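You operate a simulated robot arm through the tools that you are given. There is no shell and no other tool.

You are at the controls of a simulated two-armed robot. One attempt, no reset.

JOB
Fetch the water hose coupling and set it in the steel parts tray. Open the trailer locker door, fetch the A 60 sleeved belt from the rear deck strip and set it on the floor of the trailer locker and shut the door again. Fetch the red cap and set it on the middle shelf of the bench rack. Put the red cup on the top of the grading bench away on the tailgate. Put the carton marked "lane" from the top of the grading bench on the low bench and the carton labelled "pond" on the fourth shelf from the bottom of the bench rack. Open the red tool box lid. The order is free. Set down upright: red cap, red cup, carton.

The check looks at the end state, three seconds after you hand in, the way a careful person would. Anything else that was tipped, shoved, dropped, spilled or broken makes it a failure. A push-on lid holds only when it is set on centred and level and pressed home; a screw cap is set on level and turned clockwise until tight.

ROBOT AND FRAMES
Two 7-joint arms with two-finger parallel grippers on one trunk, on a base that drives. Base frame: it is fixed to the floor where the robot stands at the start and does not move with it; the origin is under the middle of the robot, x ahead of it, y to its left, z up. Readings come in mm, degrees, newtons and seconds.
The left shoulder is at the start at [62, 198, 1004], the right one opposite. With the tool pointing down near the work surface each hand reaches from about 260 to 700 mm from the robot's upright axis, wherever it stands, measured 20 degrees to its own side. Places, roughly: carton marked barn, carton marked lane, carton mar [-19000, -2750, 750]; floor of the trailer locker [-6400, 5300, 500]; fourth shelf of the bench rack [-17000, -3100, 1300]; low bench [-15200, -4200, 400]; middle shelf of the bench rack [-17000, -3100, 1000]; red cap (5x5x7 cm) [-17400, -2800, 800]; red cup (8x7x9 cm) [-18100, -2800, 800]; red tool box lid [2400, -1300, 1000]; sleeved belt [-10250, 5250, 1000]; steel parts tray (15x20x4 cm) [1100, 500, 900]; tailgate [1600, 400, 800]; trailer locker door [-6400, 5500, 700]; water hose coupling (4x3x15 cm) [500, 200, 700]. Payload 1.57 kg a hand.
Tool frame (each hand has its own): the origin (TCP) lies between the finger pads and is the grasp point; the fingertips stand 30 mm ahead of it; z points along the fingers, y is the line along which they close. The gripper opens to 110 mm. The fingers are 24 mm wide and 12 mm thick; the gripper's body (48 by 112 mm) begins 78 mm behind the TCP.
Orientation is that of the tool frame in the base frame, as a unit quaternion [x, y, z, w]. With the fingers straight down and closing along the base's y, the tool's x points along the base's -x, its y along +y and its z along -z.

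CONTROLS
- The arms move only by the tool jog_arm. It takes "left_moves", "right_moves" or both (then of equal length, played together; a hand with none holds still); each is a list of rows, each a list of 7 numbers: the shift along the tool's x, y, z in units of 20 mm (1.0 is 20 mm), then the turn, a rotation vector about the tool's x, y, z in units of 4 degrees (1.0 is 4 degrees), then the opening, from 0 (shut) to 1 (fully open). In form: [[dx, dy, dz, wx, wy, wz, fingers], ...]. A call has 1 to 20 rows; each row shifts and turns the commanded pose from where the row before left it, along the tool's axes as they then stand. A call with a number of a shift or a turn outside -1 to 1 is refused whole. A row lasts 0.2 s, in which the tool goes at most 50 mm and 8.6 degrees; a call with a longer step from one row to the next is refused whole, and so is a gripper value outside its range. Where a pose cannot be reached the arm comes as near as it can. A force on the tool above 40 N (or 10 N above the force at the start of the call, whichever is more), or a blocked arm, ends the call early, and 0.2 s more pass. Each finger travels about 72 mm/s and halts on what it meets, pressing with about 31 N; the grip force reading is that of the motor and also rises with nothing between the fingers. The clock runs only during rows and for 0.2 s after the last one: add rows that do not move to give the fingers time. The reply holds the time, the measured pose of the TCP, the force on the tool along the base axes, the opening and the grip force, in the units named above and with some noise, with the torque about the TCP (base axes, N m) and any sound that the robot's microphone picked up.
- Cameras (640 x 400 px; columns grow to the right, rows downward): "scene" is now at [95.3, 24.7, 1587.8]; the picture's right is [0.44, -0.90, 0.00], its down [-0.75, -0.36, -0.55] and it looks along [0.50, 0.24, -0.83] (base axes); focal length 254 px, centre (320, 200). "left" rides on the left gripper at [70, -16, -141] in its tool frame; the picture's right is [0.23, 0.97, 0.00], its down [-0.85, 0.20, -0.48] and it looks along [-0.47, 0.11, 0.88] (tool axes); focal length 222 px, centre (320, 200). "right" rides on the right gripper at [70, 16, -141] in its tool frame; the picture's right is [-0.23, 0.97, 0.00], its down [-0.85, -0.20, -0.48] and it looks along [-0.47, -0.11, 0.88] (tool axes); focal length 222 px, centre (320, 200). There is no depth. A picture from a camera that has moved, and an enlarged one, comes with that camera's place and axes in the base frame and with its lens. The place of the scene camera against the robot may be out by one fixed shift of up to 12 mm in any direction.
- grab_frame(camera): a new picture of that camera. No time passes.
- lift_body(by): slides the trunk up (or, below 0, down) by that many mm; the arms and the scene camera ride with it, the base frame stays. It gives what a move gives, with no picture.
- drive_base(legs): drives the robot by 1 to 6 legs, each [ahead, left, turn to the left] in mm, mm and degrees, along the robot's own axes; the way and the turn of a leg run together, so that a leg with both is an arc; at most 1500 mm and 180 degrees a leg. The arms and the cameras ride along, it lands a little off, and it stops where it bumps. It gives what a move gives.
- head_to(pan, tilt): turns the head with the scene camera to pan (to the left, within 86 degrees either way) and tilt (down, from -29 to 69), counted from straight ahead of the robot. It gives what a move gives.
- enlarge(camera, box): a new picture of the part [left, top, right, bottom] of that camera's present view, enlarged. No time passes.
- sign_off(): hands the job in; it is judged then, once.

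Nothing tells you exact positions but the pictures and the camera data. Unless the task says otherwise, let go and move clear before handing in.

The tools are called as a command line: name --argument value ..., lists and objects as JSON in quotes. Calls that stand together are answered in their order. jog_arm: Moves the arms, as the interface text tells. Its arguments: {"type":"object","properties":{"left_moves":{"type":"array","items":{"type":"array","items":{"type":"number"}}},"right_moves":{"type":"array","items":{"type":"array","items":{"type":"number"}}}},"required":[]} The other tools are called the same way: lift_body (by) slides the trunk up or down; drive_base (legs) drives the base; head_to (pan, tilt) turns the head that bears the scene camera; grab_frame (camera) takes a picture; enlarge (camera, box) takes an enlarged picture of a part of a camera's view; sign_off () hands the job in.

At the start:

```text
clock: 0.0
left_ee_pos: [364.1, 360.9, 964.1]
left_ee_rot: [0.0, 1.0, -0.001, -0.001]
left_contact_force: [0.9, 0.1, -1.3]
left_wrist_torque: [0.03, -0.02, 0.04]
left_finger_gap: 109.9
left_grasp_force: 0.0
right_ee_pos: [380.1, 30.6, 946.8]
right_ee_rot: [-0.001, 1.0, -0.002, -0.001]
right_contact_force: [0.3, -0.2, -0.7]
right_wrist_torque: [-0.01, -0.01, -0.01]
right_finger_gap: 110.1
right_grasp_force: 0.1
trunk travel left (down, up): [-600.0, 390.0]
robot x, y, heading: [-0.9, -2.0, 0.1]
head pan, tilt: [25.9, 56.5]
```

scene: 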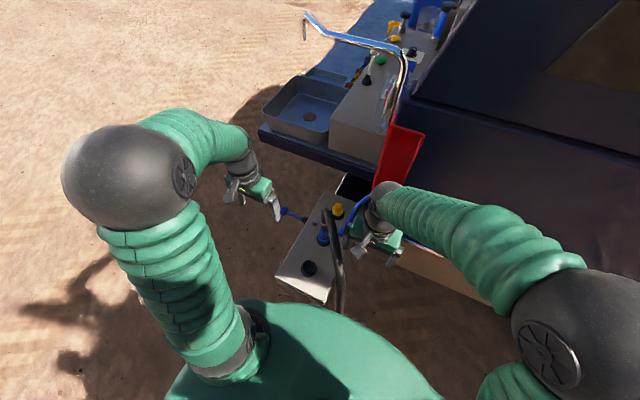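
right: 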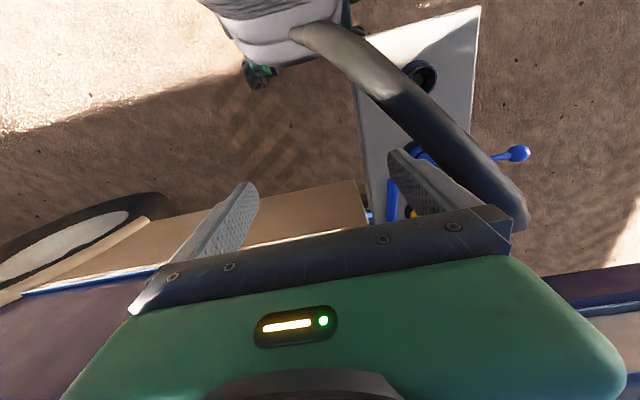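
left: 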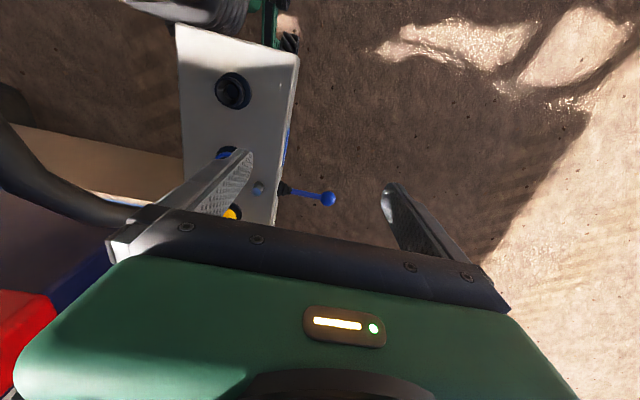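

I see a truck tailgate with a steel tray ahead-left, and a panel with couplings close in front of me. First I take closer looks before moving anything.

enlarge --camera "scene" --box '[220, 120, 460, 320]'

enlarge --camera "scene" --box '[240, 0, 480, 150]'

enlarge --camera "left" --box '[100, 0, 420, 240]'

enlarge --camera "right" --box '[240, 0, 560, 240]'

```text
2.00 times, centred on (340, 220) of scene
camera zoom: at [95.3, 24.7, 1587.8], right [0.44, -0.9, 0.0], down [-0.75, -0.36, -0.55], along [0.5, 0.24, -0.83], focal length 508 px, centre (280, 160)
```

zoom: 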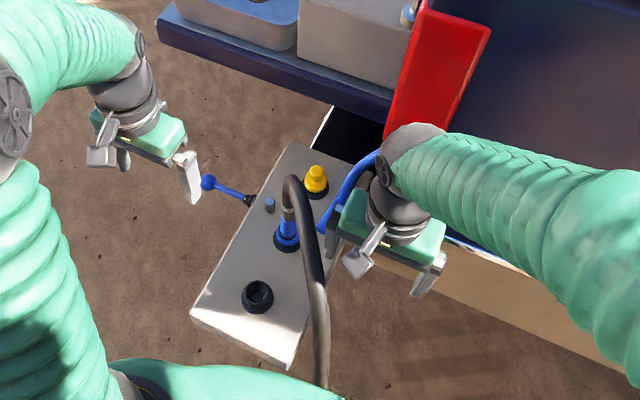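

```text
2.67 times, centred on (360, 75) of scene
camera zoom: at [95.3, 24.7, 1587.8], right [0.44, -0.9, 0.0], down [-0.75, -0.36, -0.55], along [0.5, 0.24, -0.83], focal length 678 px, centre (213, 533)
```

zoom: 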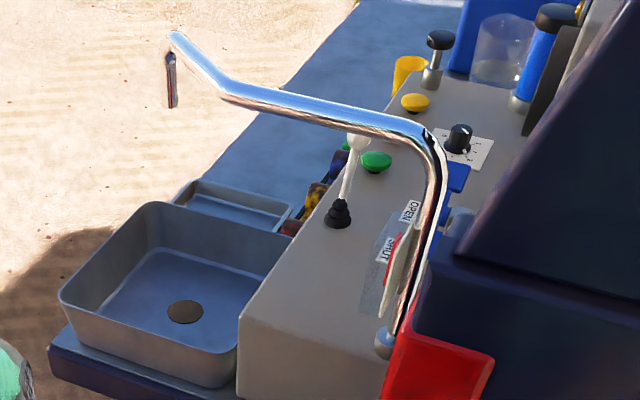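

```text
1.67 times, centred on (260, 120) of left
camera zoom: at [295.3, 343.8, 1106.3], right [-0.23, 0.97, 0.0], down [0.86, 0.2, 0.48], along [0.47, 0.11, -0.88], focal length 370 px, centre (420, 333)
```

zoom: 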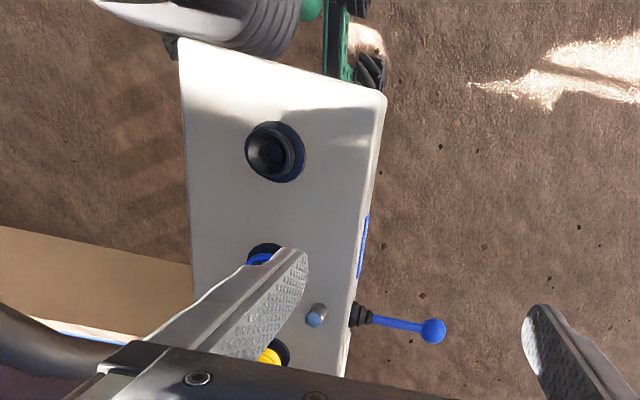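

```text
1.67 times, centred on (400, 120) of right
camera zoom: at [310.5, 47.0, 1089.0], right [0.23, 0.97, 0.0], down [0.86, -0.2, 0.48], along [0.47, -0.11, -0.88], focal length 370 px, centre (187, 333)
```

zoom: 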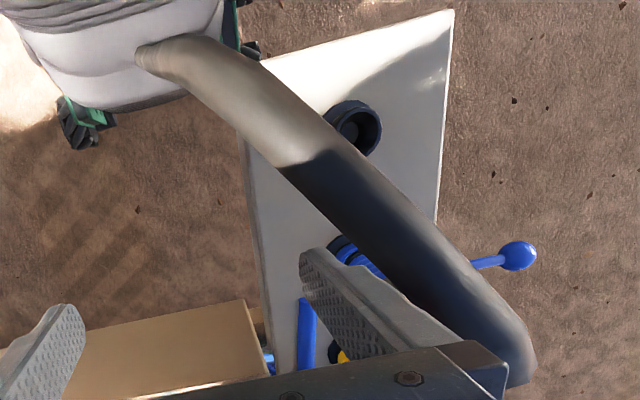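

I see a panel with three sockets and a hose in the blue one, plus a lever with a blue ball. I now turn the head to survey more of the surroundings.

head_to --pan 20 --tilt 30

grab_frame --camera "scene"

head_to --pan -40 --tilt 15

grab_frame --camera "scene"

head_to --pan 80 --tilt 10

grab_frame --camera "scene"

```text
clock: 0.9
left_ee_pos: [363.7, 359.9, 964.1]
left_ee_rot: [0.0, 1.0, 0.0, 0.0]
left_contact_force: [-0.8, 0.7, -0.5]
left_wrist_torque: [0.01, 0.01, 0.01]
left_finger_gap: 109.7
left_grasp_force: 0.1
right_ee_pos: [380.7, 30.1, 948.6]
right_ee_rot: [0.0, 1.0, 0.0, 0.0]
right_contact_force: [-0.4, -0.4, 0.5]
right_wrist_torque: [0.0, -0.03, 0.02]
right_finger_gap: 110.2
right_grasp_force: 0.1
trunk travel left (down, up): [-600.0, 390.0]
robot x, y, heading: [-0.2, 3.0, -0.0]
head pan, tilt: [20.0, 30.0]
```

```text
taken
camera scene: at [116.7, 24.9, 1625.6], right [0.34, -0.94, 0.0], down [-0.47, -0.17, -0.86], along [0.81, 0.3, -0.5], focal length 254 px, centre (320, 200)
```

scene: 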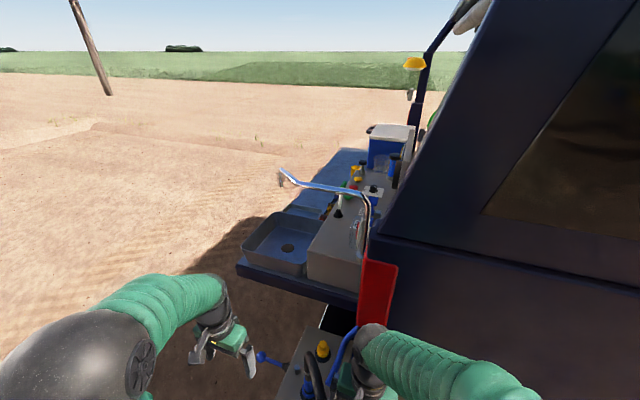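

```text
clock: 2.2
left_ee_pos: [364.6, 359.9, 964.4]
left_ee_rot: [0.0, 1.0, 0.0, 0.0]
left_contact_force: [-0.4, 0.1, 0.3]
left_wrist_torque: [0.0, -0.01, -0.02]
left_finger_gap: 110.0
left_grasp_force: 0.0
right_ee_pos: [379.4, 30.2, 947.7]
right_ee_rot: [0.0, 1.0, 0.0, 0.0]
right_contact_force: [0.0, 0.3, -0.5]
right_wrist_torque: [0.03, -0.01, 0.04]
right_finger_gap: 110.1
right_grasp_force: 0.0
trunk travel left (down, up): [-600.0, 390.0]
robot x, y, heading: [2.9, -0.6, -0.3]
head pan, tilt: [-40.0, 15.0]
```

```text
taken
camera scene: at [103.5, -66.1, 1649.9], right [-0.64, -0.77, 0.0], down [-0.2, 0.17, -0.97], along [0.74, -0.62, -0.26], focal length 254 px, centre (320, 200)
```

scene: 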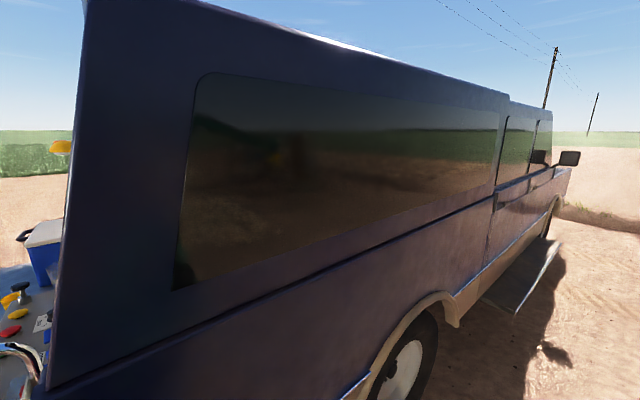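

```text
clock: 4.2
left_ee_pos: [365.6, 360.6, 963.1]
left_ee_rot: [0.0, 1.0, 0.001, 0.0]
left_contact_force: [-0.4, 0.8, 0.0]
left_wrist_torque: [0.02, 0.02, 0.0]
left_finger_gap: 109.7
left_grasp_force: 0.2
right_ee_pos: [378.4, 28.7, 947.9]
right_ee_rot: [0.0, 1.0, -0.001, -0.001]
right_contact_force: [-0.6, 0.2, -0.3]
right_wrist_torque: [0.01, -0.01, -0.02]
right_finger_gap: 109.8
right_grasp_force: 0.1
trunk travel left (down, up): [-600.0, 390.0]
robot x, y, heading: [4.5, -2.6, -0.2]
head pan, tilt: [80.0, 10.0]
```

```text
taken
camera scene: at [48.1, 85.6, 1658.0], right [0.98, -0.17, 0.0], down [-0.03, -0.17, -0.98], along [0.17, 0.97, -0.18], focal length 254 px, centre (320, 200)
```

scene: 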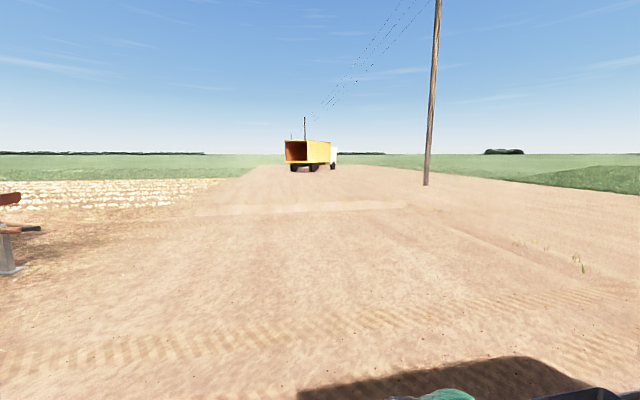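

The van stands along my right with its rear toward +y. Now I look closely at the coupling panel and its markings.

head_to --pan 22 --tilt 60

enlarge --camera "scene" --box '[250, 130, 400, 280]'

enlarge --camera "left" --box '[160, 90, 360, 230]'

grab_frame --camera "scene"

```text
clock: 5.5
left_ee_pos: [365.2, 360.8, 964.0]
left_ee_rot: [0.001, 1.0, 0.0, -0.001]
left_contact_force: [0.0, 0.9, -0.5]
left_wrist_torque: [-0.01, 0.0, 0.01]
left_finger_gap: 109.8
left_grasp_force: 0.1
right_ee_pos: [378.9, 29.7, 948.4]
right_ee_rot: [-0.001, 1.0, 0.0, 0.0]
right_contact_force: [-0.1, 0.3, -0.2]
right_wrist_torque: [0.0, 0.02, 0.0]
right_finger_gap: 110.4
right_grasp_force: 0.1
trunk travel left (down, up): [-600.0, 390.0]
robot x, y, heading: [-1.8, -1.5, -0.0]
head pan, tilt: [22.0, 60.0]
```

```text
2.67 times, centred on (325, 205) of scene
camera zoom: at [93.6, 18.9, 1583.6], right [0.38, -0.93, 0.0], down [-0.8, -0.33, -0.5], along [0.46, 0.19, -0.87], focal length 678 px, centre (307, 187)
```

zoom: 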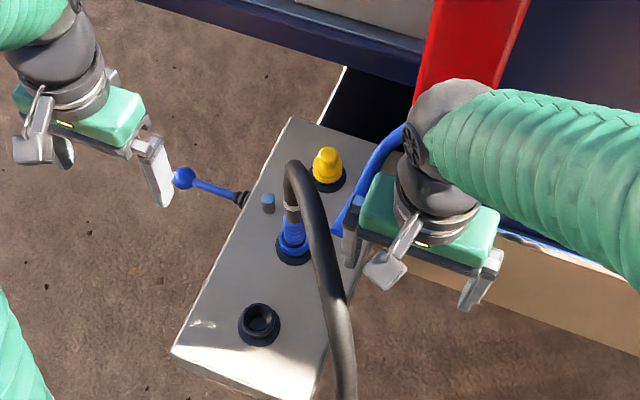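

```text
2.86 times, centred on (260, 160) of left
camera zoom: at [294.6, 343.6, 1106.6], right [-0.23, 0.97, 0.0], down [0.86, 0.2, 0.48], along [0.47, 0.11, -0.88], focal length 635 px, centre (491, 314)
```

zoom: 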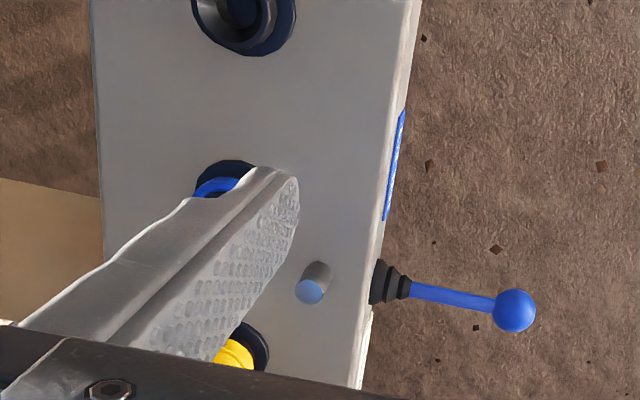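

```text
taken
camera scene: at [93.6, 18.9, 1583.6], right [0.38, -0.93, 0.0], down [-0.8, -0.33, -0.5], along [0.46, 0.19, -0.87], focal length 254 px, centre (320, 200)
```

scene: 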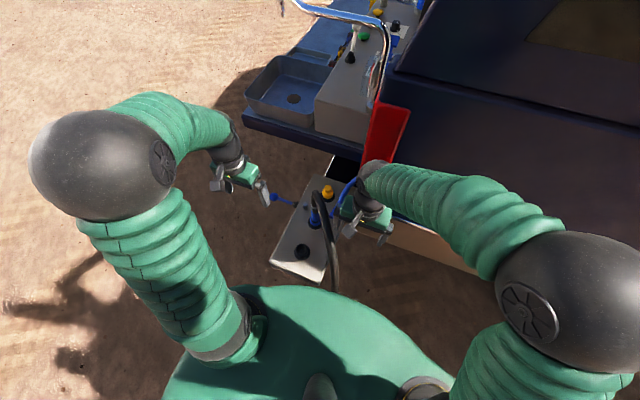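

The hose arcs from the blue coupling down in front of me. I look further down to see where the hose goes and how it runs near the arms.

head_to --pan 5 --tilt 69

grab_frame --camera "scene"

enlarge --camera "scene" --box '[200, 100, 400, 300]'

grab_frame --camera "right"

```text
clock: 6.3
left_ee_pos: [364.6, 360.4, 963.5]
left_ee_rot: [0.0, 1.0, 0.0, 0.0]
left_contact_force: [0.2, 0.1, 0.8]
left_wrist_torque: [0.01, 0.03, -0.01]
left_finger_gap: 110.0
left_grasp_force: 0.1
right_ee_pos: [379.7, 28.8, 947.9]
right_ee_rot: [0.0, 1.0, 0.0, 0.0]
right_contact_force: [0.0, 0.7, -0.3]
right_wrist_torque: [-0.02, 0.02, 0.0]
right_finger_gap: 110.0
right_grasp_force: 0.1
trunk travel left (down, up): [-600.0, 390.0]
robot x, y, heading: [-2.0, -0.2, 0.0]
head pan, tilt: [5.0, 68.8]
```

```text
taken
camera scene: at [87.5, -1.2, 1574.3], right [0.09, -1.0, 0.0], down [-0.93, -0.08, -0.36], along [0.36, 0.03, -0.93], focal length 254 px, centre (320, 200)
```

scene: 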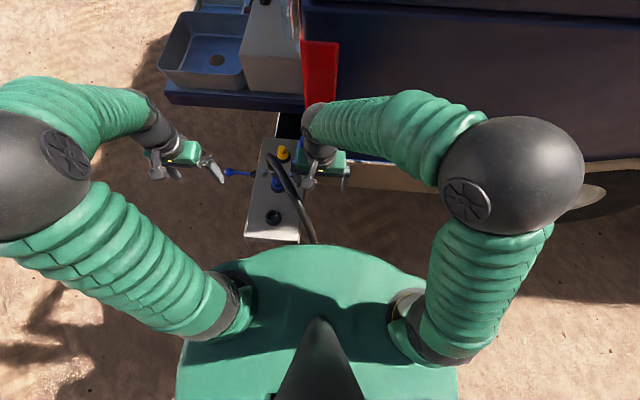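

```text
2.00 times, centred on (300, 200) of scene
camera zoom: at [87.5, -1.2, 1574.3], right [0.09, -1.0, 0.0], down [-0.93, -0.08, -0.36], along [0.36, 0.03, -0.93], focal length 508 px, centre (360, 200)
```

zoom: 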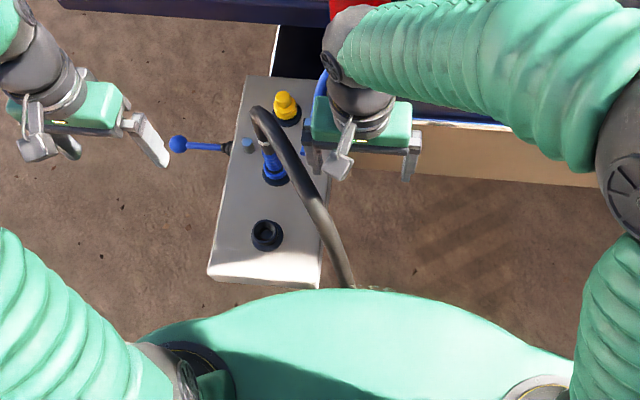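

```text
taken
camera right: at [309.8, 46.8, 1089.2], right [0.23, 0.97, 0.0], down [0.86, -0.2, 0.48], along [0.47, -0.11, -0.88], focal length 222 px, centre (320, 200)
```

right: 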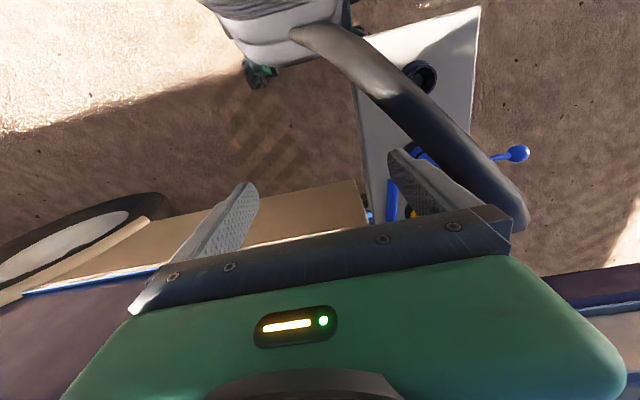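

The dark hose from the blue coupling passes close to the right hand and comes back toward my own trunk. I move the right hand away to the right before anything else and look at where the hose ends.

jog_arm --right_moves '[[0, -1, 0, 0, 0, 0, 1], [0, -1, 0, 0, 0, 0, 1], [0, -1, 0, 0, 0, 0, 1], [0, -1, 0, 0, 0, 0, 1], [0, -1, 0, 0, 0, 0, 1], [0, -1, 0, 0, 0, 0, 1], [0, -1, 0, 0, 0, 0, 1], [0, -1, 0, 0, 0, 0, 1], [0, -1, 0, 0, 0, 0, 1], [0, -1, 0, 0, 0, 0, 1]]'

grab_frame --camera "right"

enlarge --camera "scene" --box '[220, 130, 380, 250]'

```text
clock: 8.5
left_ee_pos: [363.6, 359.7, 964.5]
left_ee_rot: [0.0, 1.0, 0.0, 0.0]
left_contact_force: [-0.3, -0.1, -0.5]
left_wrist_torque: [0.04, 0.02, -0.01]
left_finger_gap: 110.3
left_grasp_force: 0.0
right_ee_pos: [378.2, -170.6, 948.5]
right_ee_rot: [0.0, 1.0, 0.0, 0.0]
right_contact_force: [0.5, 0.1, -0.1]
right_wrist_torque: [0.02, -0.02, 0.01]
right_finger_gap: 109.8
right_grasp_force: 0.0
trunk travel left (down, up): [-600.0, 390.0]
robot x, y, heading: [0.5, -1.0, 0.0]
head pan, tilt: [5.0, 68.8]
```

```text
taken
camera right: at [308.4, -154.1, 1090.1], right [0.23, 0.97, 0.0], down [0.86, -0.2, 0.48], along [0.47, -0.11, -0.88], focal length 222 px, centre (320, 200)
```

right: 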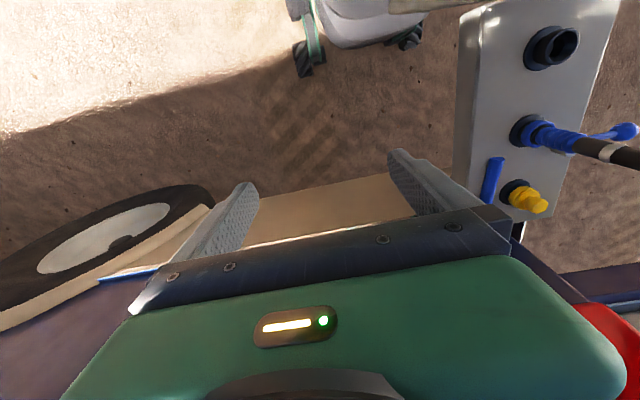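

```text
3.33 times, centred on (300, 190) of scene
camera zoom: at [87.1, -3.0, 1574.3], right [0.09, -1.0, 0.0], down [-0.93, -0.08, -0.36], along [0.36, 0.03, -0.93], focal length 848 px, centre (387, 233)
```

zoom: 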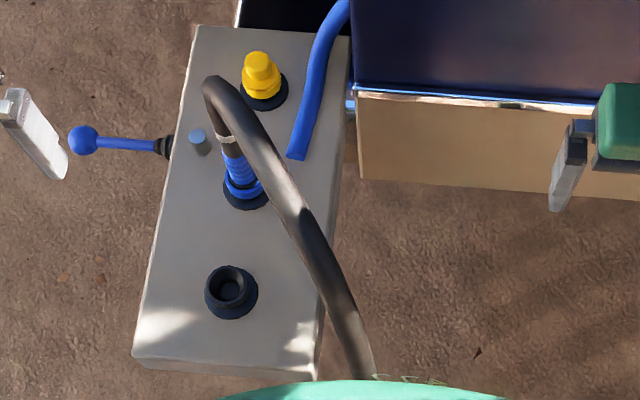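

The hose seems to end at my own front. I check with the wrist cameras.

enlarge --camera "left" --box '[100, 0, 340, 150]'

jog_arm --right_moves '[[0, 0, 0, 0, 0, -1, 1], [0, 0, 0, 0, 0, -1, 1], [0, 0, 0, 0, 0, -1, 1], [0, 0, 0, 0, 0, -1, 1], [0, 0, 0, 0, 0, -1, 1], [0, 0, 0, 0, 0, -1, 1], [0, 0, 0, 0, 0, -1, 1], [0, 0, 0, 0, 0, -1, 1], [0, 0, 0, 0, 0, -1, 1], [0, 0, 0, 0, 0, -1, 1], [0, 0, 0, 0, 0, -1, 1], [0, 0, 0, 0, 0, -1, 1], [0, 0, 0, 0, 0, -1, 1], [0, 0, 0, 0, 0, -1, 1], [0, 0, 0, 0, 0, -1, 1], [0, 0, 0, 0, 0, -1, 1], [0, 0, 0, 0, 0, -1, 1], [0, 0, 0, 0, 0, -1, 1], [0, 0, 0, 0, 0, -1, 1], [0, 0, 0, 0, 0, -1, 1]]'

grab_frame --camera "right"

```text
2.67 times, centred on (220, 75) of left
camera zoom: at [294.4, 342.6, 1107.0], right [-0.23, 0.97, 0.0], down [0.86, 0.2, 0.48], along [0.47, 0.11, -0.88], focal length 592 px, centre (587, 533)
```

zoom: 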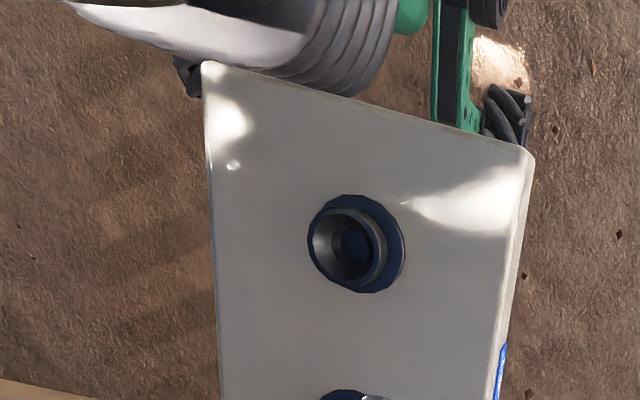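

```text
clock: 12.7
left_ee_pos: [364.3, 359.4, 964.2]
left_ee_rot: [-0.001, 1.0, 0.0, 0.0]
left_contact_force: [0.3, -1.0, 1.0]
left_wrist_torque: [-0.02, -0.02, -0.04]
left_finger_gap: 109.8
left_grasp_force: 0.1
right_ee_pos: [378.3, -170.1, 946.5]
right_ee_rot: [-0.643, 0.766, 0.0, 0.0]
right_contact_force: [-0.3, 0.0, -0.1]
right_wrist_torque: [0.04, 0.01, 0.04]
right_finger_gap: 109.9
right_grasp_force: 0.0
trunk travel left (down, up): [-600.0, 390.0]
robot x, y, heading: [1.6, -0.5, -0.1]
head pan, tilt: [5.0, 68.8]
```

```text
taken
camera right: at [351.7, -235.7, 1088.9], right [-0.92, 0.39, 0.0], down [0.34, 0.81, 0.48], along [0.19, 0.44, -0.88], focal length 222 px, centre (320, 200)
```

right: 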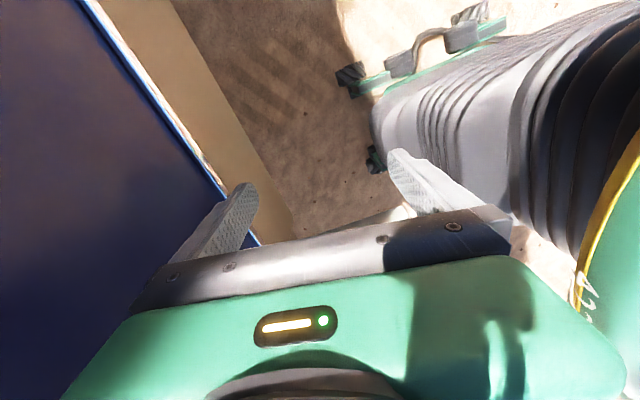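

I tilt the right hand up to look across to my own front and the hose end.

jog_arm --right_moves '[[0, -0.5, 0, 0, -1, -1, 1], [0, -0.5, 0, 0, -1, -1, 1], [0, 0, 0, 0, -1, -1, 1], [0, 0, 0, 0, -1, -1, 1], [0, 0, 0, 0, -1, -1, 1], [0, 0, 0, 0, -1, 0, 1], [0, 0, 0, 0, -1, 0, 1], [0, 0, 0, 0, -1, 0, 1], [0, 0, 0, 0, -1, 0, 1]]'

grab_frame --camera "right"

```text
clock: 14.7
left_ee_pos: [363.6, 358.7, 963.9]
left_ee_rot: [-0.001, 1.0, 0.0, 0.0]
left_contact_force: [-0.4, -0.3, 0.2]
left_wrist_torque: [0.02, -0.01, 0.0]
left_finger_gap: 110.0
left_grasp_force: 0.0
right_ee_pos: [400.2, -175.0, 945.4]
right_ee_rot: [0.733, -0.607, -0.216, -0.22]
right_contact_force: [0.2, -0.4, 0.6]
right_wrist_torque: [-0.05, 0.0, 0.02]
right_finger_gap: 110.1
right_grasp_force: 0.1
trunk travel left (down, up): [-600.0, 390.0]
robot x, y, heading: [-0.8, -0.4, -0.1]
head pan, tilt: [5.0, 68.8]
```

```text
taken
camera right: at [402.6, -314.3, 1020.1], right [-1.0, 0.02, 0.07], down [0.07, 0.43, 0.9], along [-0.02, 0.9, -0.43], focal length 222 px, centre (320, 200)
```

right: 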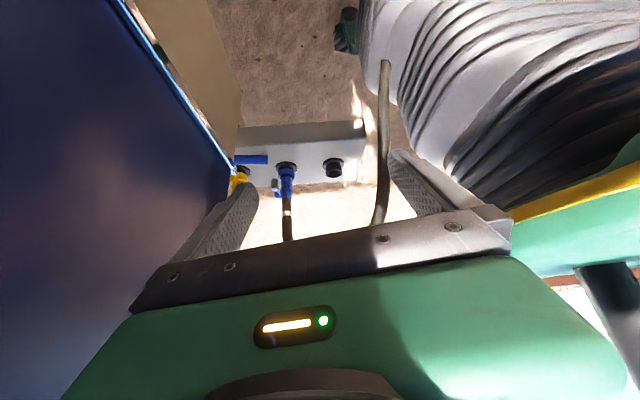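

The hose ends at the front of my trunk, so the coupling tethers me until it is unplugged. Before touching it I bring the left hand's camera round to read the label on the panel's left side and see the lever.

jog_arm --left_moves '[[0.3, 1, 0, 0, 0, 0, 1], [0.3, 1, 0, 0, 0, 0, 1], [0.3, 1, 0, 0, 0, 0, 1], [0.3, 1, 0, 0, 0, 0, 1], [0, 0, 0, 1, 0, 0, 1], [0, 0, 0, 1, 0, 0, 1], [0, 0, 0, 1, 0, 0, 1], [0, 0, 0, 1, 0, 0, 1], [0, 0, 0, 1, 0, 0, 1], [0, 0, 0, 1, 0, 0, 1], [0, 0, 0, 1, 0, 0, 1], [0, 0, 0, 1, 0, 0, 1], [0, 0, 0, 1, 0, 0, 1], [0, 0, 0, 1, 0, 0, 1], [0, 0, 0, 1, 0, 0, 1], [0, 0, 0, 1, 0, 0, 1], [0, 0, 0, 1, 0, 0, 1], [0, 0, 0, 1, 0, 0, 1], [0, 0, 0, 1, 0, 0, 1]]'

jog_arm --left_moves '[[0, 0.94, 0.54, 0, 0, 0, 1], [0, 0.94, 0.54, 0, 0, 0, 1], [0, 0.94, 0.54, 0, 0, 0, 1], [0, 0.94, 0.54, 0, 0, 0, 1], [0, 0.94, 0.54, 0, 0, 0, 1], [0, 0.94, 0.54, 0, 0, 0, 1], [0, 0.94, 0.54, 0, 0, 0, 1], [0, 0.94, 0.54, 0, 0, 0, 1], [0, 0.94, 0.54, 0, 0, 0, 1], [0, 0.94, 0.54, 0, 0, 0, 1]]'

grab_frame --camera "left"

```text
clock: 18.7
left_ee_pos: [340.9, 441.6, 964.7]
left_ee_rot: [0.0, 0.865, -0.501, 0.0]
left_contact_force: [0.3, 0.3, 0.3]
left_wrist_torque: [0.0, 0.0, 0.04]
left_finger_gap: 110.0
left_grasp_force: 0.1
right_ee_pos: [399.1, -171.6, 947.0]
right_ee_rot: [0.732, -0.608, -0.215, -0.219]
right_contact_force: [0.1, 0.6, 0.2]
right_wrist_torque: [-0.01, 0.01, -0.04]
right_finger_gap: 109.9
right_grasp_force: 0.0
trunk travel left (down, up): [-600.0, 390.0]
robot x, y, heading: [1.6, -0.8, 0.2]
head pan, tilt: [5.0, 68.8]
```

```text
clock: 20.9
left_ee_pos: [340.2, 438.5, 748.4]
left_ee_rot: [0.0, 0.865, -0.501, 0.0]
left_contact_force: [-0.3, -0.1, 0.3]
left_wrist_torque: [-0.01, -0.02, -0.01]
left_finger_gap: 109.7
left_grasp_force: 0.1
right_ee_pos: [399.7, -173.4, 946.5]
right_ee_rot: [0.732, -0.608, -0.215, -0.218]
right_contact_force: [-0.2, 0.6, -0.3]
right_wrist_torque: [-0.02, 0.03, -0.02]
right_finger_gap: 110.2
right_grasp_force: 0.0
trunk travel left (down, up): [-600.0, 390.0]
robot x, y, heading: [-0.4, -0.0, 0.0]
head pan, tilt: [5.0, 68.8]
```

```text
taken
camera left: at [269.8, 553.0, 833.5], right [-0.23, 0.49, -0.84], down [0.85, 0.51, 0.07], along [0.47, -0.71, -0.53], focal length 222 px, centre (320, 200)
```

left: 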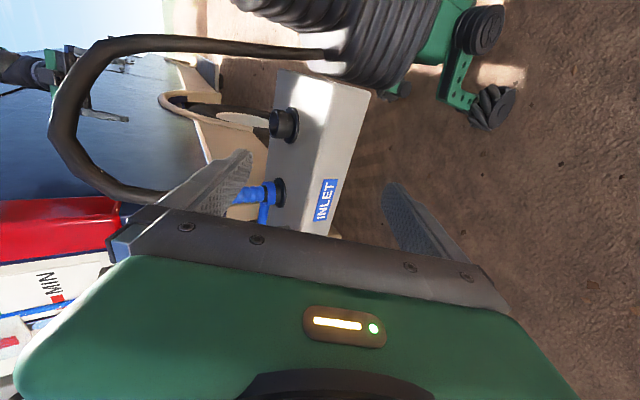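

The label says INLET. I zoom in on the coupling and its surroundings.

enlarge --camera "left" --box '[200, 60, 400, 240]'

enlarge --camera "left" --box '[0, 20, 240, 220]'

enlarge --camera "left" --box '[220, 0, 420, 130]'

```text
2.22 times, centred on (300, 150) of left
camera zoom: at [269.8, 553.0, 833.5], right [-0.23, 0.49, -0.84], down [0.85, 0.51, 0.07], along [0.47, -0.71, -0.53], focal length 494 px, centre (364, 311)
```

zoom: 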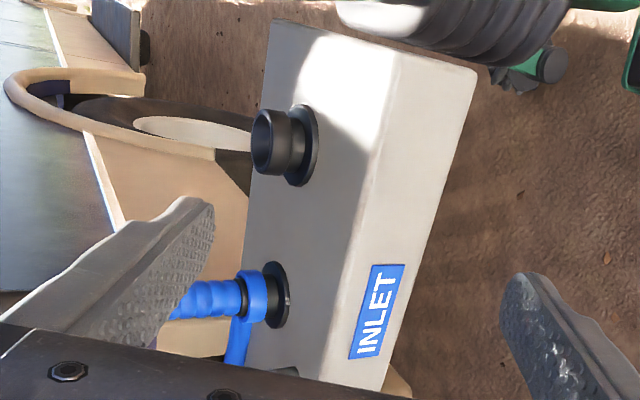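

```text
2.00 times, centred on (120, 120) of left
camera zoom: at [269.8, 553.0, 833.5], right [-0.23, 0.49, -0.84], down [0.85, 0.51, 0.07], along [0.47, -0.71, -0.53], focal length 444 px, centre (720, 360)
```

zoom: 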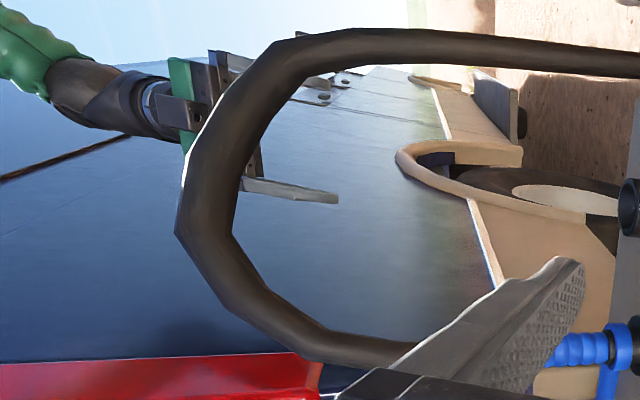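

```text
3.08 times, centred on (320, 65) of left
camera zoom: at [269.8, 553.0, 833.5], right [-0.23, 0.49, -0.84], down [0.85, 0.51, 0.07], along [0.47, -0.71, -0.53], focal length 684 px, centre (320, 615)
```

zoom: 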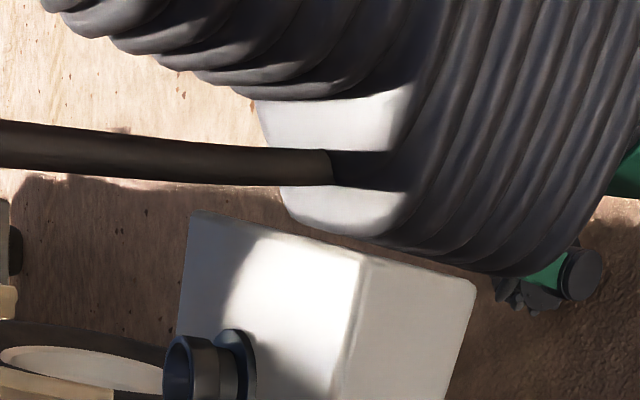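

The hose runs from my trunk to the blue INLET coupling. I move the left camera forward to see the lever and pin.

jog_arm --left_moves '[[0, -0.87, -0.5, 0, 0, 0, 1], [0, -0.87, -0.5, 0, 0, 0, 1], [0, -0.87, -0.5, 0, 0, 0, 1], [-1, 0, 0, 0, 0, 0, 1], [-1, 0, 0, 0, 0, 0, 1], [-1, 0, 0, 0, 0, 0, 1], [-1, 0, 0, 0, 0, 0, 1], [-1, 0, 0, 0, 0, 0, 1], [-1, 0, 0, 0, 0, 0, 1], [-1, 0, 0, 0, 0, 0, 1]]'

grab_frame --camera "left"

enlarge --camera "left" --box '[180, 0, 440, 200]'

```text
clock: 23.1
left_ee_pos: [458.2, 439.0, 809.8]
left_ee_rot: [0.0, 0.865, -0.501, 0.0]
left_contact_force: [0.1, 0.2, -0.5]
left_wrist_torque: [-0.01, 0.02, 0.01]
left_finger_gap: 110.2
left_grasp_force: 0.0
left hand out of reach, approached as far as the arm can: row 9, 10
right_ee_pos: [399.1, -172.4, 947.5]
right_ee_rot: [0.733, -0.607, -0.215, -0.218]
right_contact_force: [0.4, 0.1, 0.9]
right_wrist_torque: [0.02, -0.05, 0.0]
right_finger_gap: 110.2
right_grasp_force: 0.0
trunk travel left (down, up): [-600.0, 390.0]
robot x, y, heading: [-0.3, 2.7, -0.3]
head pan, tilt: [5.0, 68.8]
```

```text
taken
camera left: at [387.9, 552.1, 895.5], right [-0.23, 0.49, -0.84], down [0.85, 0.51, 0.07], along [0.47, -0.71, -0.53], focal length 222 px, centre (320, 200)
```

left: 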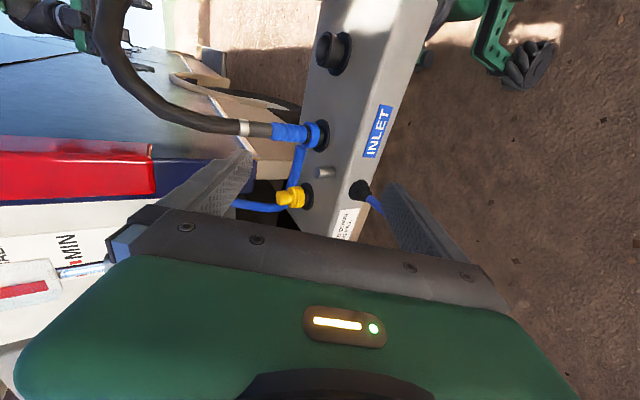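

```text
2.00 times, centred on (310, 100) of left
camera zoom: at [387.9, 552.1, 895.5], right [-0.23, 0.49, -0.84], down [0.85, 0.51, 0.07], along [0.47, -0.71, -0.53], focal length 444 px, centre (340, 400)
```

zoom: 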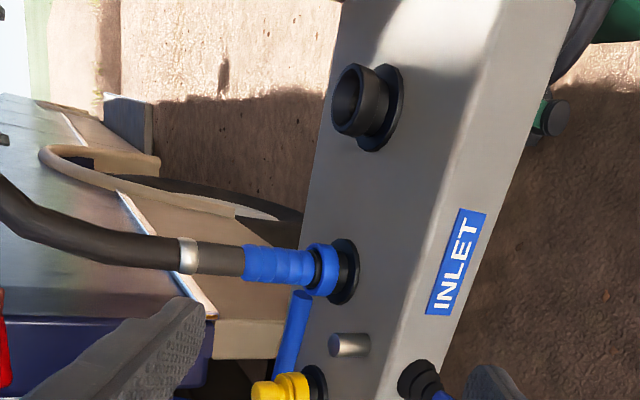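

There is another white label next to the lever; I zoom in on it.

enlarge --camera "left" --box '[300, 160, 420, 250]'

enlarge --camera "left" --box '[0, 140, 180, 300]'

```text
4.44 times, centred on (360, 205) of left
camera zoom: at [387.9, 552.1, 895.5], right [-0.23, 0.49, -0.84], down [0.85, 0.51, 0.07], along [0.47, -0.71, -0.53], focal length 987 px, centre (142, 178)
```

zoom: 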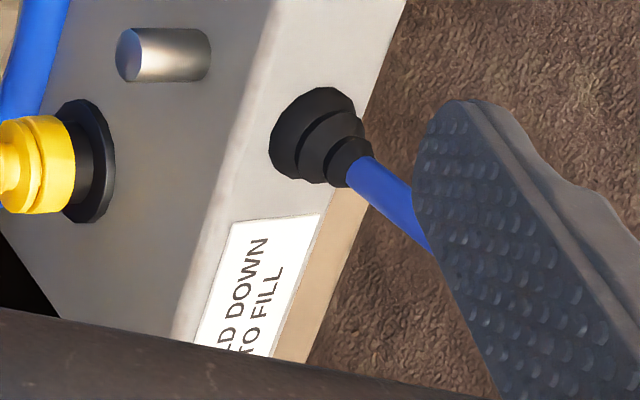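

```text
2.50 times, centred on (90, 220) of left
camera zoom: at [387.9, 552.1, 895.5], right [-0.23, 0.49, -0.84], down [0.85, 0.51, 0.07], along [0.47, -0.71, -0.53], focal length 555 px, centre (895, 150)
```

zoom: 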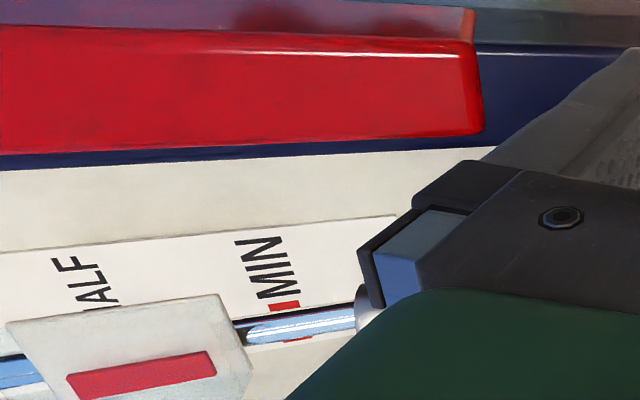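

The label by the lever reads "HOLD DOWN TO FILL", so the lever is a spring valve and need not be touched. The coupling stands upright in the socket near (478, 197, 665–805); I turn the left hand level so it can grasp it from the side.

jog_arm --left_moves '[[0.73, -0.46, 0.3, 0, 0, 0, 1], [0.73, -0.46, 0.3, 0, 0, 0, 1], [0.73, -0.46, 0.3, 0, 0, 0, 1], [0.73, -0.46, 0.3, 0, 0, 0, 1], [0, 0, 0, 0.487, 0, -0.973, 1], [0, 0, 0, 0.487, 0, -0.973, 1], [0, 0, 0, 0.487, 0, -0.973, 1], [0, 0, 0, 0.487, 0, -0.973, 1], [0, 0, 0, 0.487, 0, -0.973, 1], [0, 0, 0, 0.487, 0, -0.973, 1], [0, 0, 0, 0.487, 0, -0.973, 1], [0, 0, 0, 0.487, 0, -0.973, 1], [0, 0, 0, 0.487, 0, -0.973, 1], [0, 0, 0, 0.487, 0, -0.973, 1], [0, 0, 0, 0.487, 0, -0.973, 1], [0, 0, 0, 0.487, 0, -0.973, 1]]'

jog_arm --left_moves '[[0, 0, 0, 0.487, 0, -0.973, 1], [0, 0, 0, 0.487, 0, -0.973, 1], [0, 0, 0, 0.487, 0, -0.973, 1], [0, 0, 0, 0.487, 0, -0.973, 1], [0, 0, 0, 0.487, 0, -0.973, 1], [0, 0, 0, 0.487, 0, -0.973, 1], [0, 0, 0, 0.487, 0, -0.973, 1], [0, 0, 0, 0.487, 0, -0.973, 1], [0, 0, 0, 0.487, 0, -0.973, 1], [0, 0, 0, 0.487, 0, -0.973, 1], [0, 0, 0, 0.487, 0, -0.973, 1], [0, 0, 0, 0.487, 0, -0.973, 1]]'

grab_frame --camera "left"

grab_frame --camera "scene"

```text
clock: 26.5
left_ee_pos: [399.4, 399.2, 830.5]
left_ee_rot: [-0.341, 0.678, -0.62, -0.197]
left_contact_force: [0.4, 0.4, -0.2]
left_wrist_torque: [-0.02, -0.02, 0.03]
left_finger_gap: 110.1
left_grasp_force: 0.0
right_ee_pos: [399.2, -172.4, 947.5]
right_ee_rot: [0.733, -0.607, -0.215, -0.218]
right_contact_force: [-1.0, -1.1, 0.6]
right_wrist_torque: [0.01, 0.03, -0.02]
right_finger_gap: 110.0
right_grasp_force: 0.1
trunk travel left (down, up): [-600.0, 390.0]
robot x, y, heading: [0.7, 0.9, -0.0]
head pan, tilt: [5.0, 68.8]
```

```text
clock: 29.1
left_ee_pos: [401.7, 396.9, 829.9]
left_ee_rot: [0.612, -0.352, 0.614, 0.354]
left_contact_force: [0.1, -0.8, -0.4]
left_wrist_torque: [0.06, 0.01, -0.02]
left_finger_gap: 109.9
left_grasp_force: 0.1
right_ee_pos: [400.2, -172.7, 946.9]
right_ee_rot: [0.733, -0.607, -0.216, -0.219]
right_contact_force: [-0.3, 1.0, 0.6]
right_wrist_torque: [-0.01, 0.02, -0.02]
right_finger_gap: 110.0
right_grasp_force: 0.2
trunk travel left (down, up): [-600.0, 390.0]
robot x, y, heading: [0.6, -3.2, -0.0]
head pan, tilt: [5.0, 68.8]
```

```text
taken
camera left: at [343.8, 527.9, 900.2], right [-0.84, -0.49, 0.23], down [-0.41, 0.31, -0.86], along [0.35, -0.82, -0.46], focal length 222 px, centre (320, 200)
```

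left: 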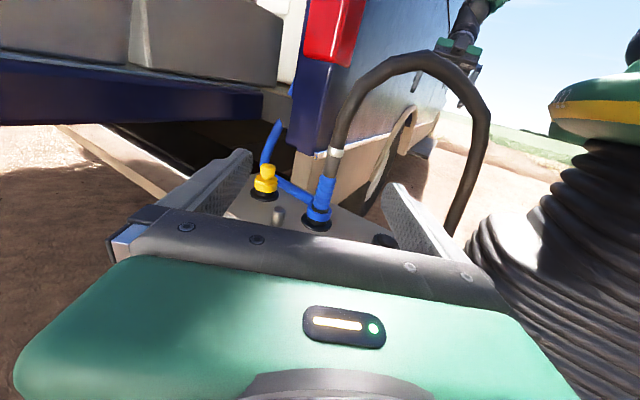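

```text
taken
camera scene: at [87.2, -1.3, 1574.2], right [0.09, -1.0, 0.0], down [-0.93, -0.08, -0.36], along [0.36, 0.03, -0.93], focal length 254 px, centre (320, 200)
```

scene: 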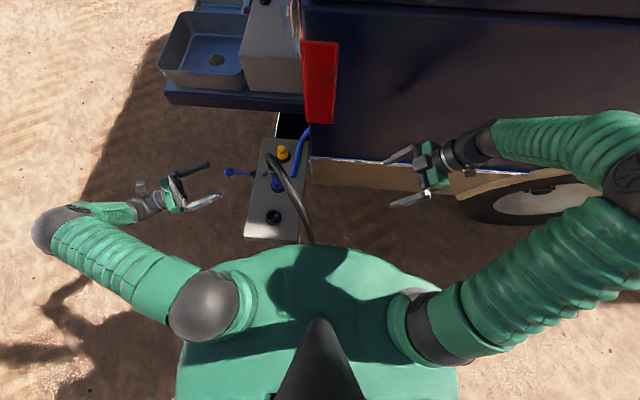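

The hand is level and the camera now shows the coupling upright. I zoom to fix its exact place.

enlarge --camera "left" --box '[240, 120, 400, 240]'

enlarge --camera "scene" --box '[230, 120, 330, 250]'

```text
3.33 times, centred on (320, 180) of left
camera zoom: at [343.8, 527.9, 900.2], right [-0.84, -0.49, 0.23], down [-0.41, 0.31, -0.86], along [0.35, -0.82, -0.46], focal length 740 px, centre (320, 267)
```

zoom: 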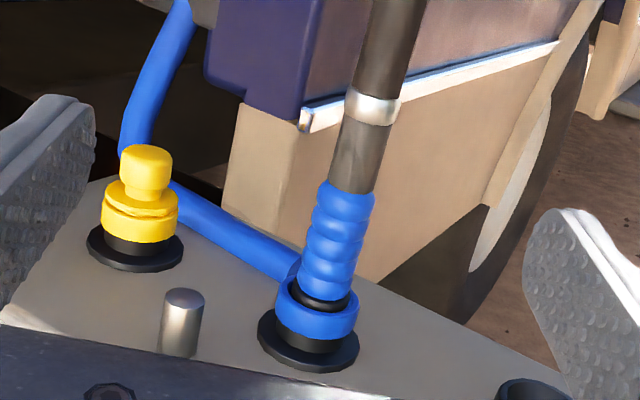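

```text
3.08 times, centred on (280, 185) of scene
camera zoom: at [87.2, -1.3, 1574.2], right [0.09, -1.0, 0.0], down [-0.93, -0.08, -0.36], along [0.36, 0.03, -0.93], focal length 782 px, centre (443, 246)
```

zoom: 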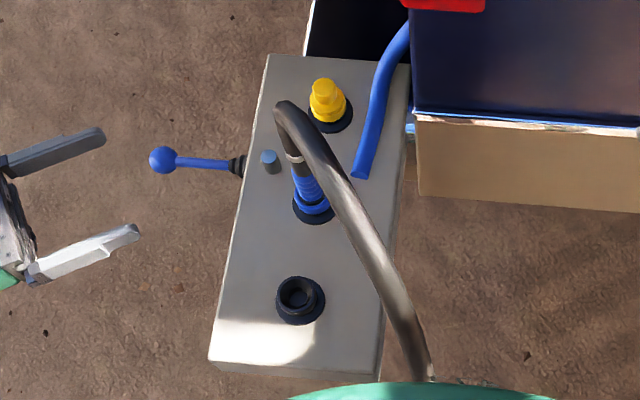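

Coupling axis at about (480, 197), ribbed grip z≈696–763. I lower the left hand, line up and approach to a short distance.

jog_arm --left_moves '[[-1, 0.32, 0, 0, 0, 0, 0.8], [-1, 0.32, 0, 0, 0, 0, 0.8], [-1, 0.32, 0, 0, 0, 0, 0.8], [-1, 0.32, 0, 0, 0, 0, 0.8], [-1, 0.32, 0, 0, 0, 0, 0.8], [0, 0, 1, 0, 0, 0, 0.8], [0, 0, 1, 0, 0, 0, 0.8], [0, 0, 1, 0, 0, 0, 0.8], [0, 0, 1, 0, 0, 0, 0.8], [0, 0, 1, 0, 0, 0, 0.8], [0, 0, 1, 0, 0, 0, 0.8], [0, 0, 1, 0, 0, 0, 0.8]]'

grab_frame --camera "left"

enlarge --camera "scene" --box '[210, 110, 330, 250]'

```text
clock: 31.7
left_ee_pos: [444.7, 258.7, 729.9]
left_ee_rot: [0.612, -0.353, 0.613, 0.353]
left_contact_force: [-0.1, -0.2, 1.0]
left_wrist_torque: [-0.01, 0.01, -0.01]
left_finger_gap: 87.9
left_grasp_force: 0.0
right_ee_pos: [400.4, -173.0, 946.8]
right_ee_rot: [0.732, -0.608, -0.215, -0.219]
right_contact_force: [-0.5, 0.0, 0.3]
right_wrist_torque: [-0.04, 0.0, 0.04]
right_finger_gap: 110.2
right_grasp_force: 0.1
trunk travel left (down, up): [-600.0, 390.0]
robot x, y, heading: [2.8, 2.3, -0.0]
head pan, tilt: [5.0, 68.8]
```

```text
taken
camera left: at [386.6, 389.4, 801.1], right [-0.84, -0.49, 0.23], down [-0.41, 0.31, -0.86], along [0.35, -0.81, -0.46], focal length 222 px, centre (320, 200)
```

left: 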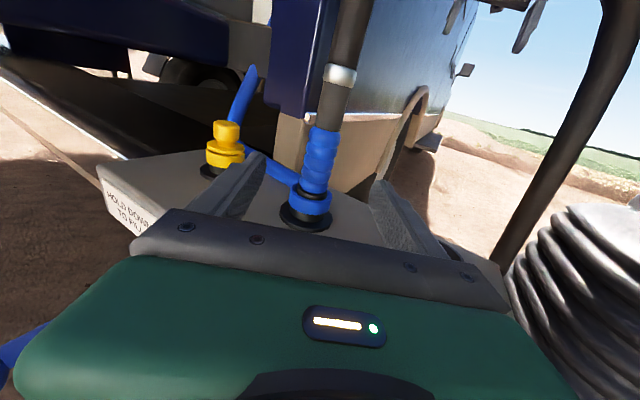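

```text
2.86 times, centred on (270, 180) of scene
camera zoom: at [88.0, -2.4, 1574.2], right [0.09, -1.0, 0.0], down [-0.93, -0.08, -0.36], along [0.36, 0.03, -0.93], focal length 726 px, centre (463, 257)
```

zoom: 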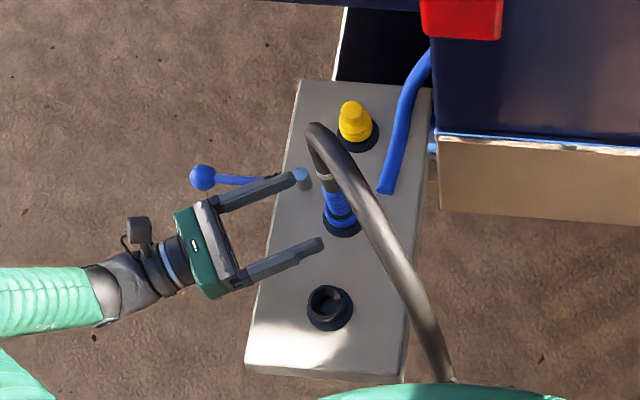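

Aligned. I advance the last 70 mm with open fingers and check.

jog_arm --left_moves '[[0, 0, 1, 0, 0, 0, 0.8], [0, 0, 1, 0, 0, 0, 0.8], [0, 0, 1, 0, 0, 0, 0.8], [0, 0, 0.5, 0, 0, 0, 0.8]]'

grab_frame --camera "left"

enlarge --camera "scene" --box '[230, 120, 330, 220]'

```text
clock: 32.7
left_ee_pos: [476.9, 198.4, 730.7]
left_ee_rot: [0.612, -0.354, 0.613, 0.353]
left_contact_force: [0.0, 0.6, 0.3]
left_wrist_torque: [0.02, -0.01, -0.02]
left_finger_gap: 87.9
left_grasp_force: 0.0
right_ee_pos: [399.6, -172.7, 947.1]
right_ee_rot: [0.733, -0.607, -0.215, -0.218]
right_contact_force: [-0.2, 0.0, -0.2]
right_wrist_torque: [-0.02, 0.0, 0.0]
right_finger_gap: 109.8
right_grasp_force: 0.1
trunk travel left (down, up): [-600.0, 390.0]
robot x, y, heading: [-3.7, -2.4, 0.1]
head pan, tilt: [5.0, 68.8]
```

```text
taken
camera left: at [421.4, 328.5, 801.3], right [-0.84, -0.49, 0.23], down [-0.41, 0.31, -0.86], along [0.35, -0.81, -0.47], focal length 222 px, centre (320, 200)
```

left: 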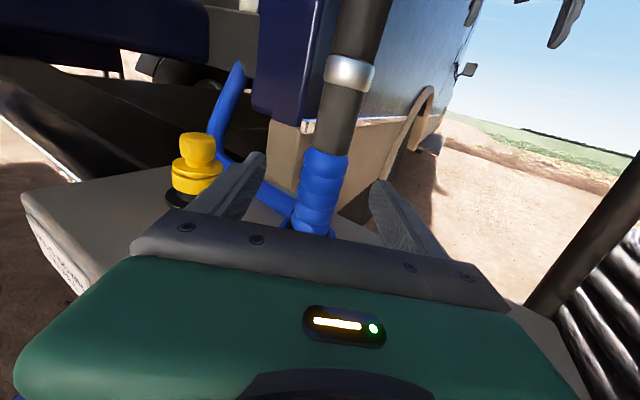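

```text
4.00 times, centred on (280, 170) of scene
camera zoom: at [88.0, -2.4, 1574.2], right [0.09, -1.0, 0.0], down [-0.93, -0.08, -0.36], along [0.36, 0.03, -0.93], focal length 1017 px, centre (480, 320)
```

zoom: 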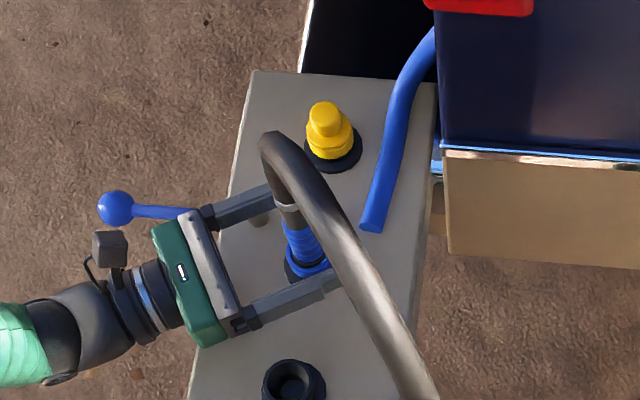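

Fingers straddle the ribbed grip. I close them.

jog_arm --left_moves '[[0, 0, 0, 0, 0, 0, 0], [0, 0, 0, 0, 0, 0, 0], [0, 0, 0, 0, 0, 0, 0], [0, 0, 0, 0, 0, 0, 0]]'

grab_frame --camera "left"

```text
clock: 33.7
left_ee_pos: [478.8, 199.1, 730.4]
left_ee_rot: [0.613, -0.353, 0.613, 0.353]
left_contact_force: [1.7, 1.0, -0.1]
left_wrist_torque: [0.03, -0.08, 0.02]
left_finger_gap: 27.6
left_grasp_force: 30.8
right_ee_pos: [399.7, -172.8, 947.0]
right_ee_rot: [0.732, -0.608, -0.215, -0.219]
right_contact_force: [-0.3, 0.3, -0.5]
right_wrist_torque: [0.0, 0.0, 0.01]
right_finger_gap: 109.9
right_grasp_force: 0.2
trunk travel left (down, up): [-600.0, 390.0]
robot x, y, heading: [-0.3, -0.4, 0.1]
head pan, tilt: [5.0, 68.8]
```

```text
taken
camera left: at [421.5, 329.1, 801.2], right [-0.84, -0.49, 0.23], down [-0.41, 0.31, -0.86], along [0.35, -0.81, -0.46], focal length 222 px, centre (320, 200)
```

left: 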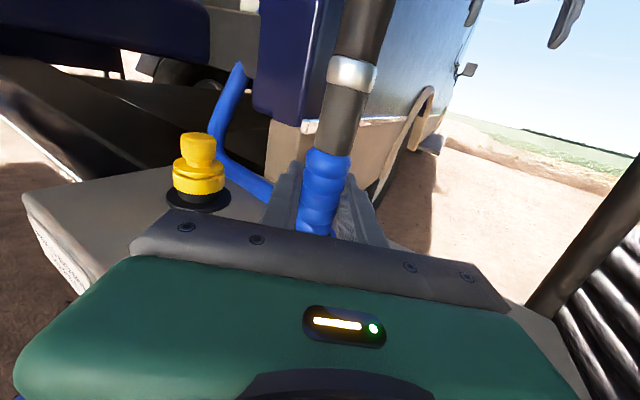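

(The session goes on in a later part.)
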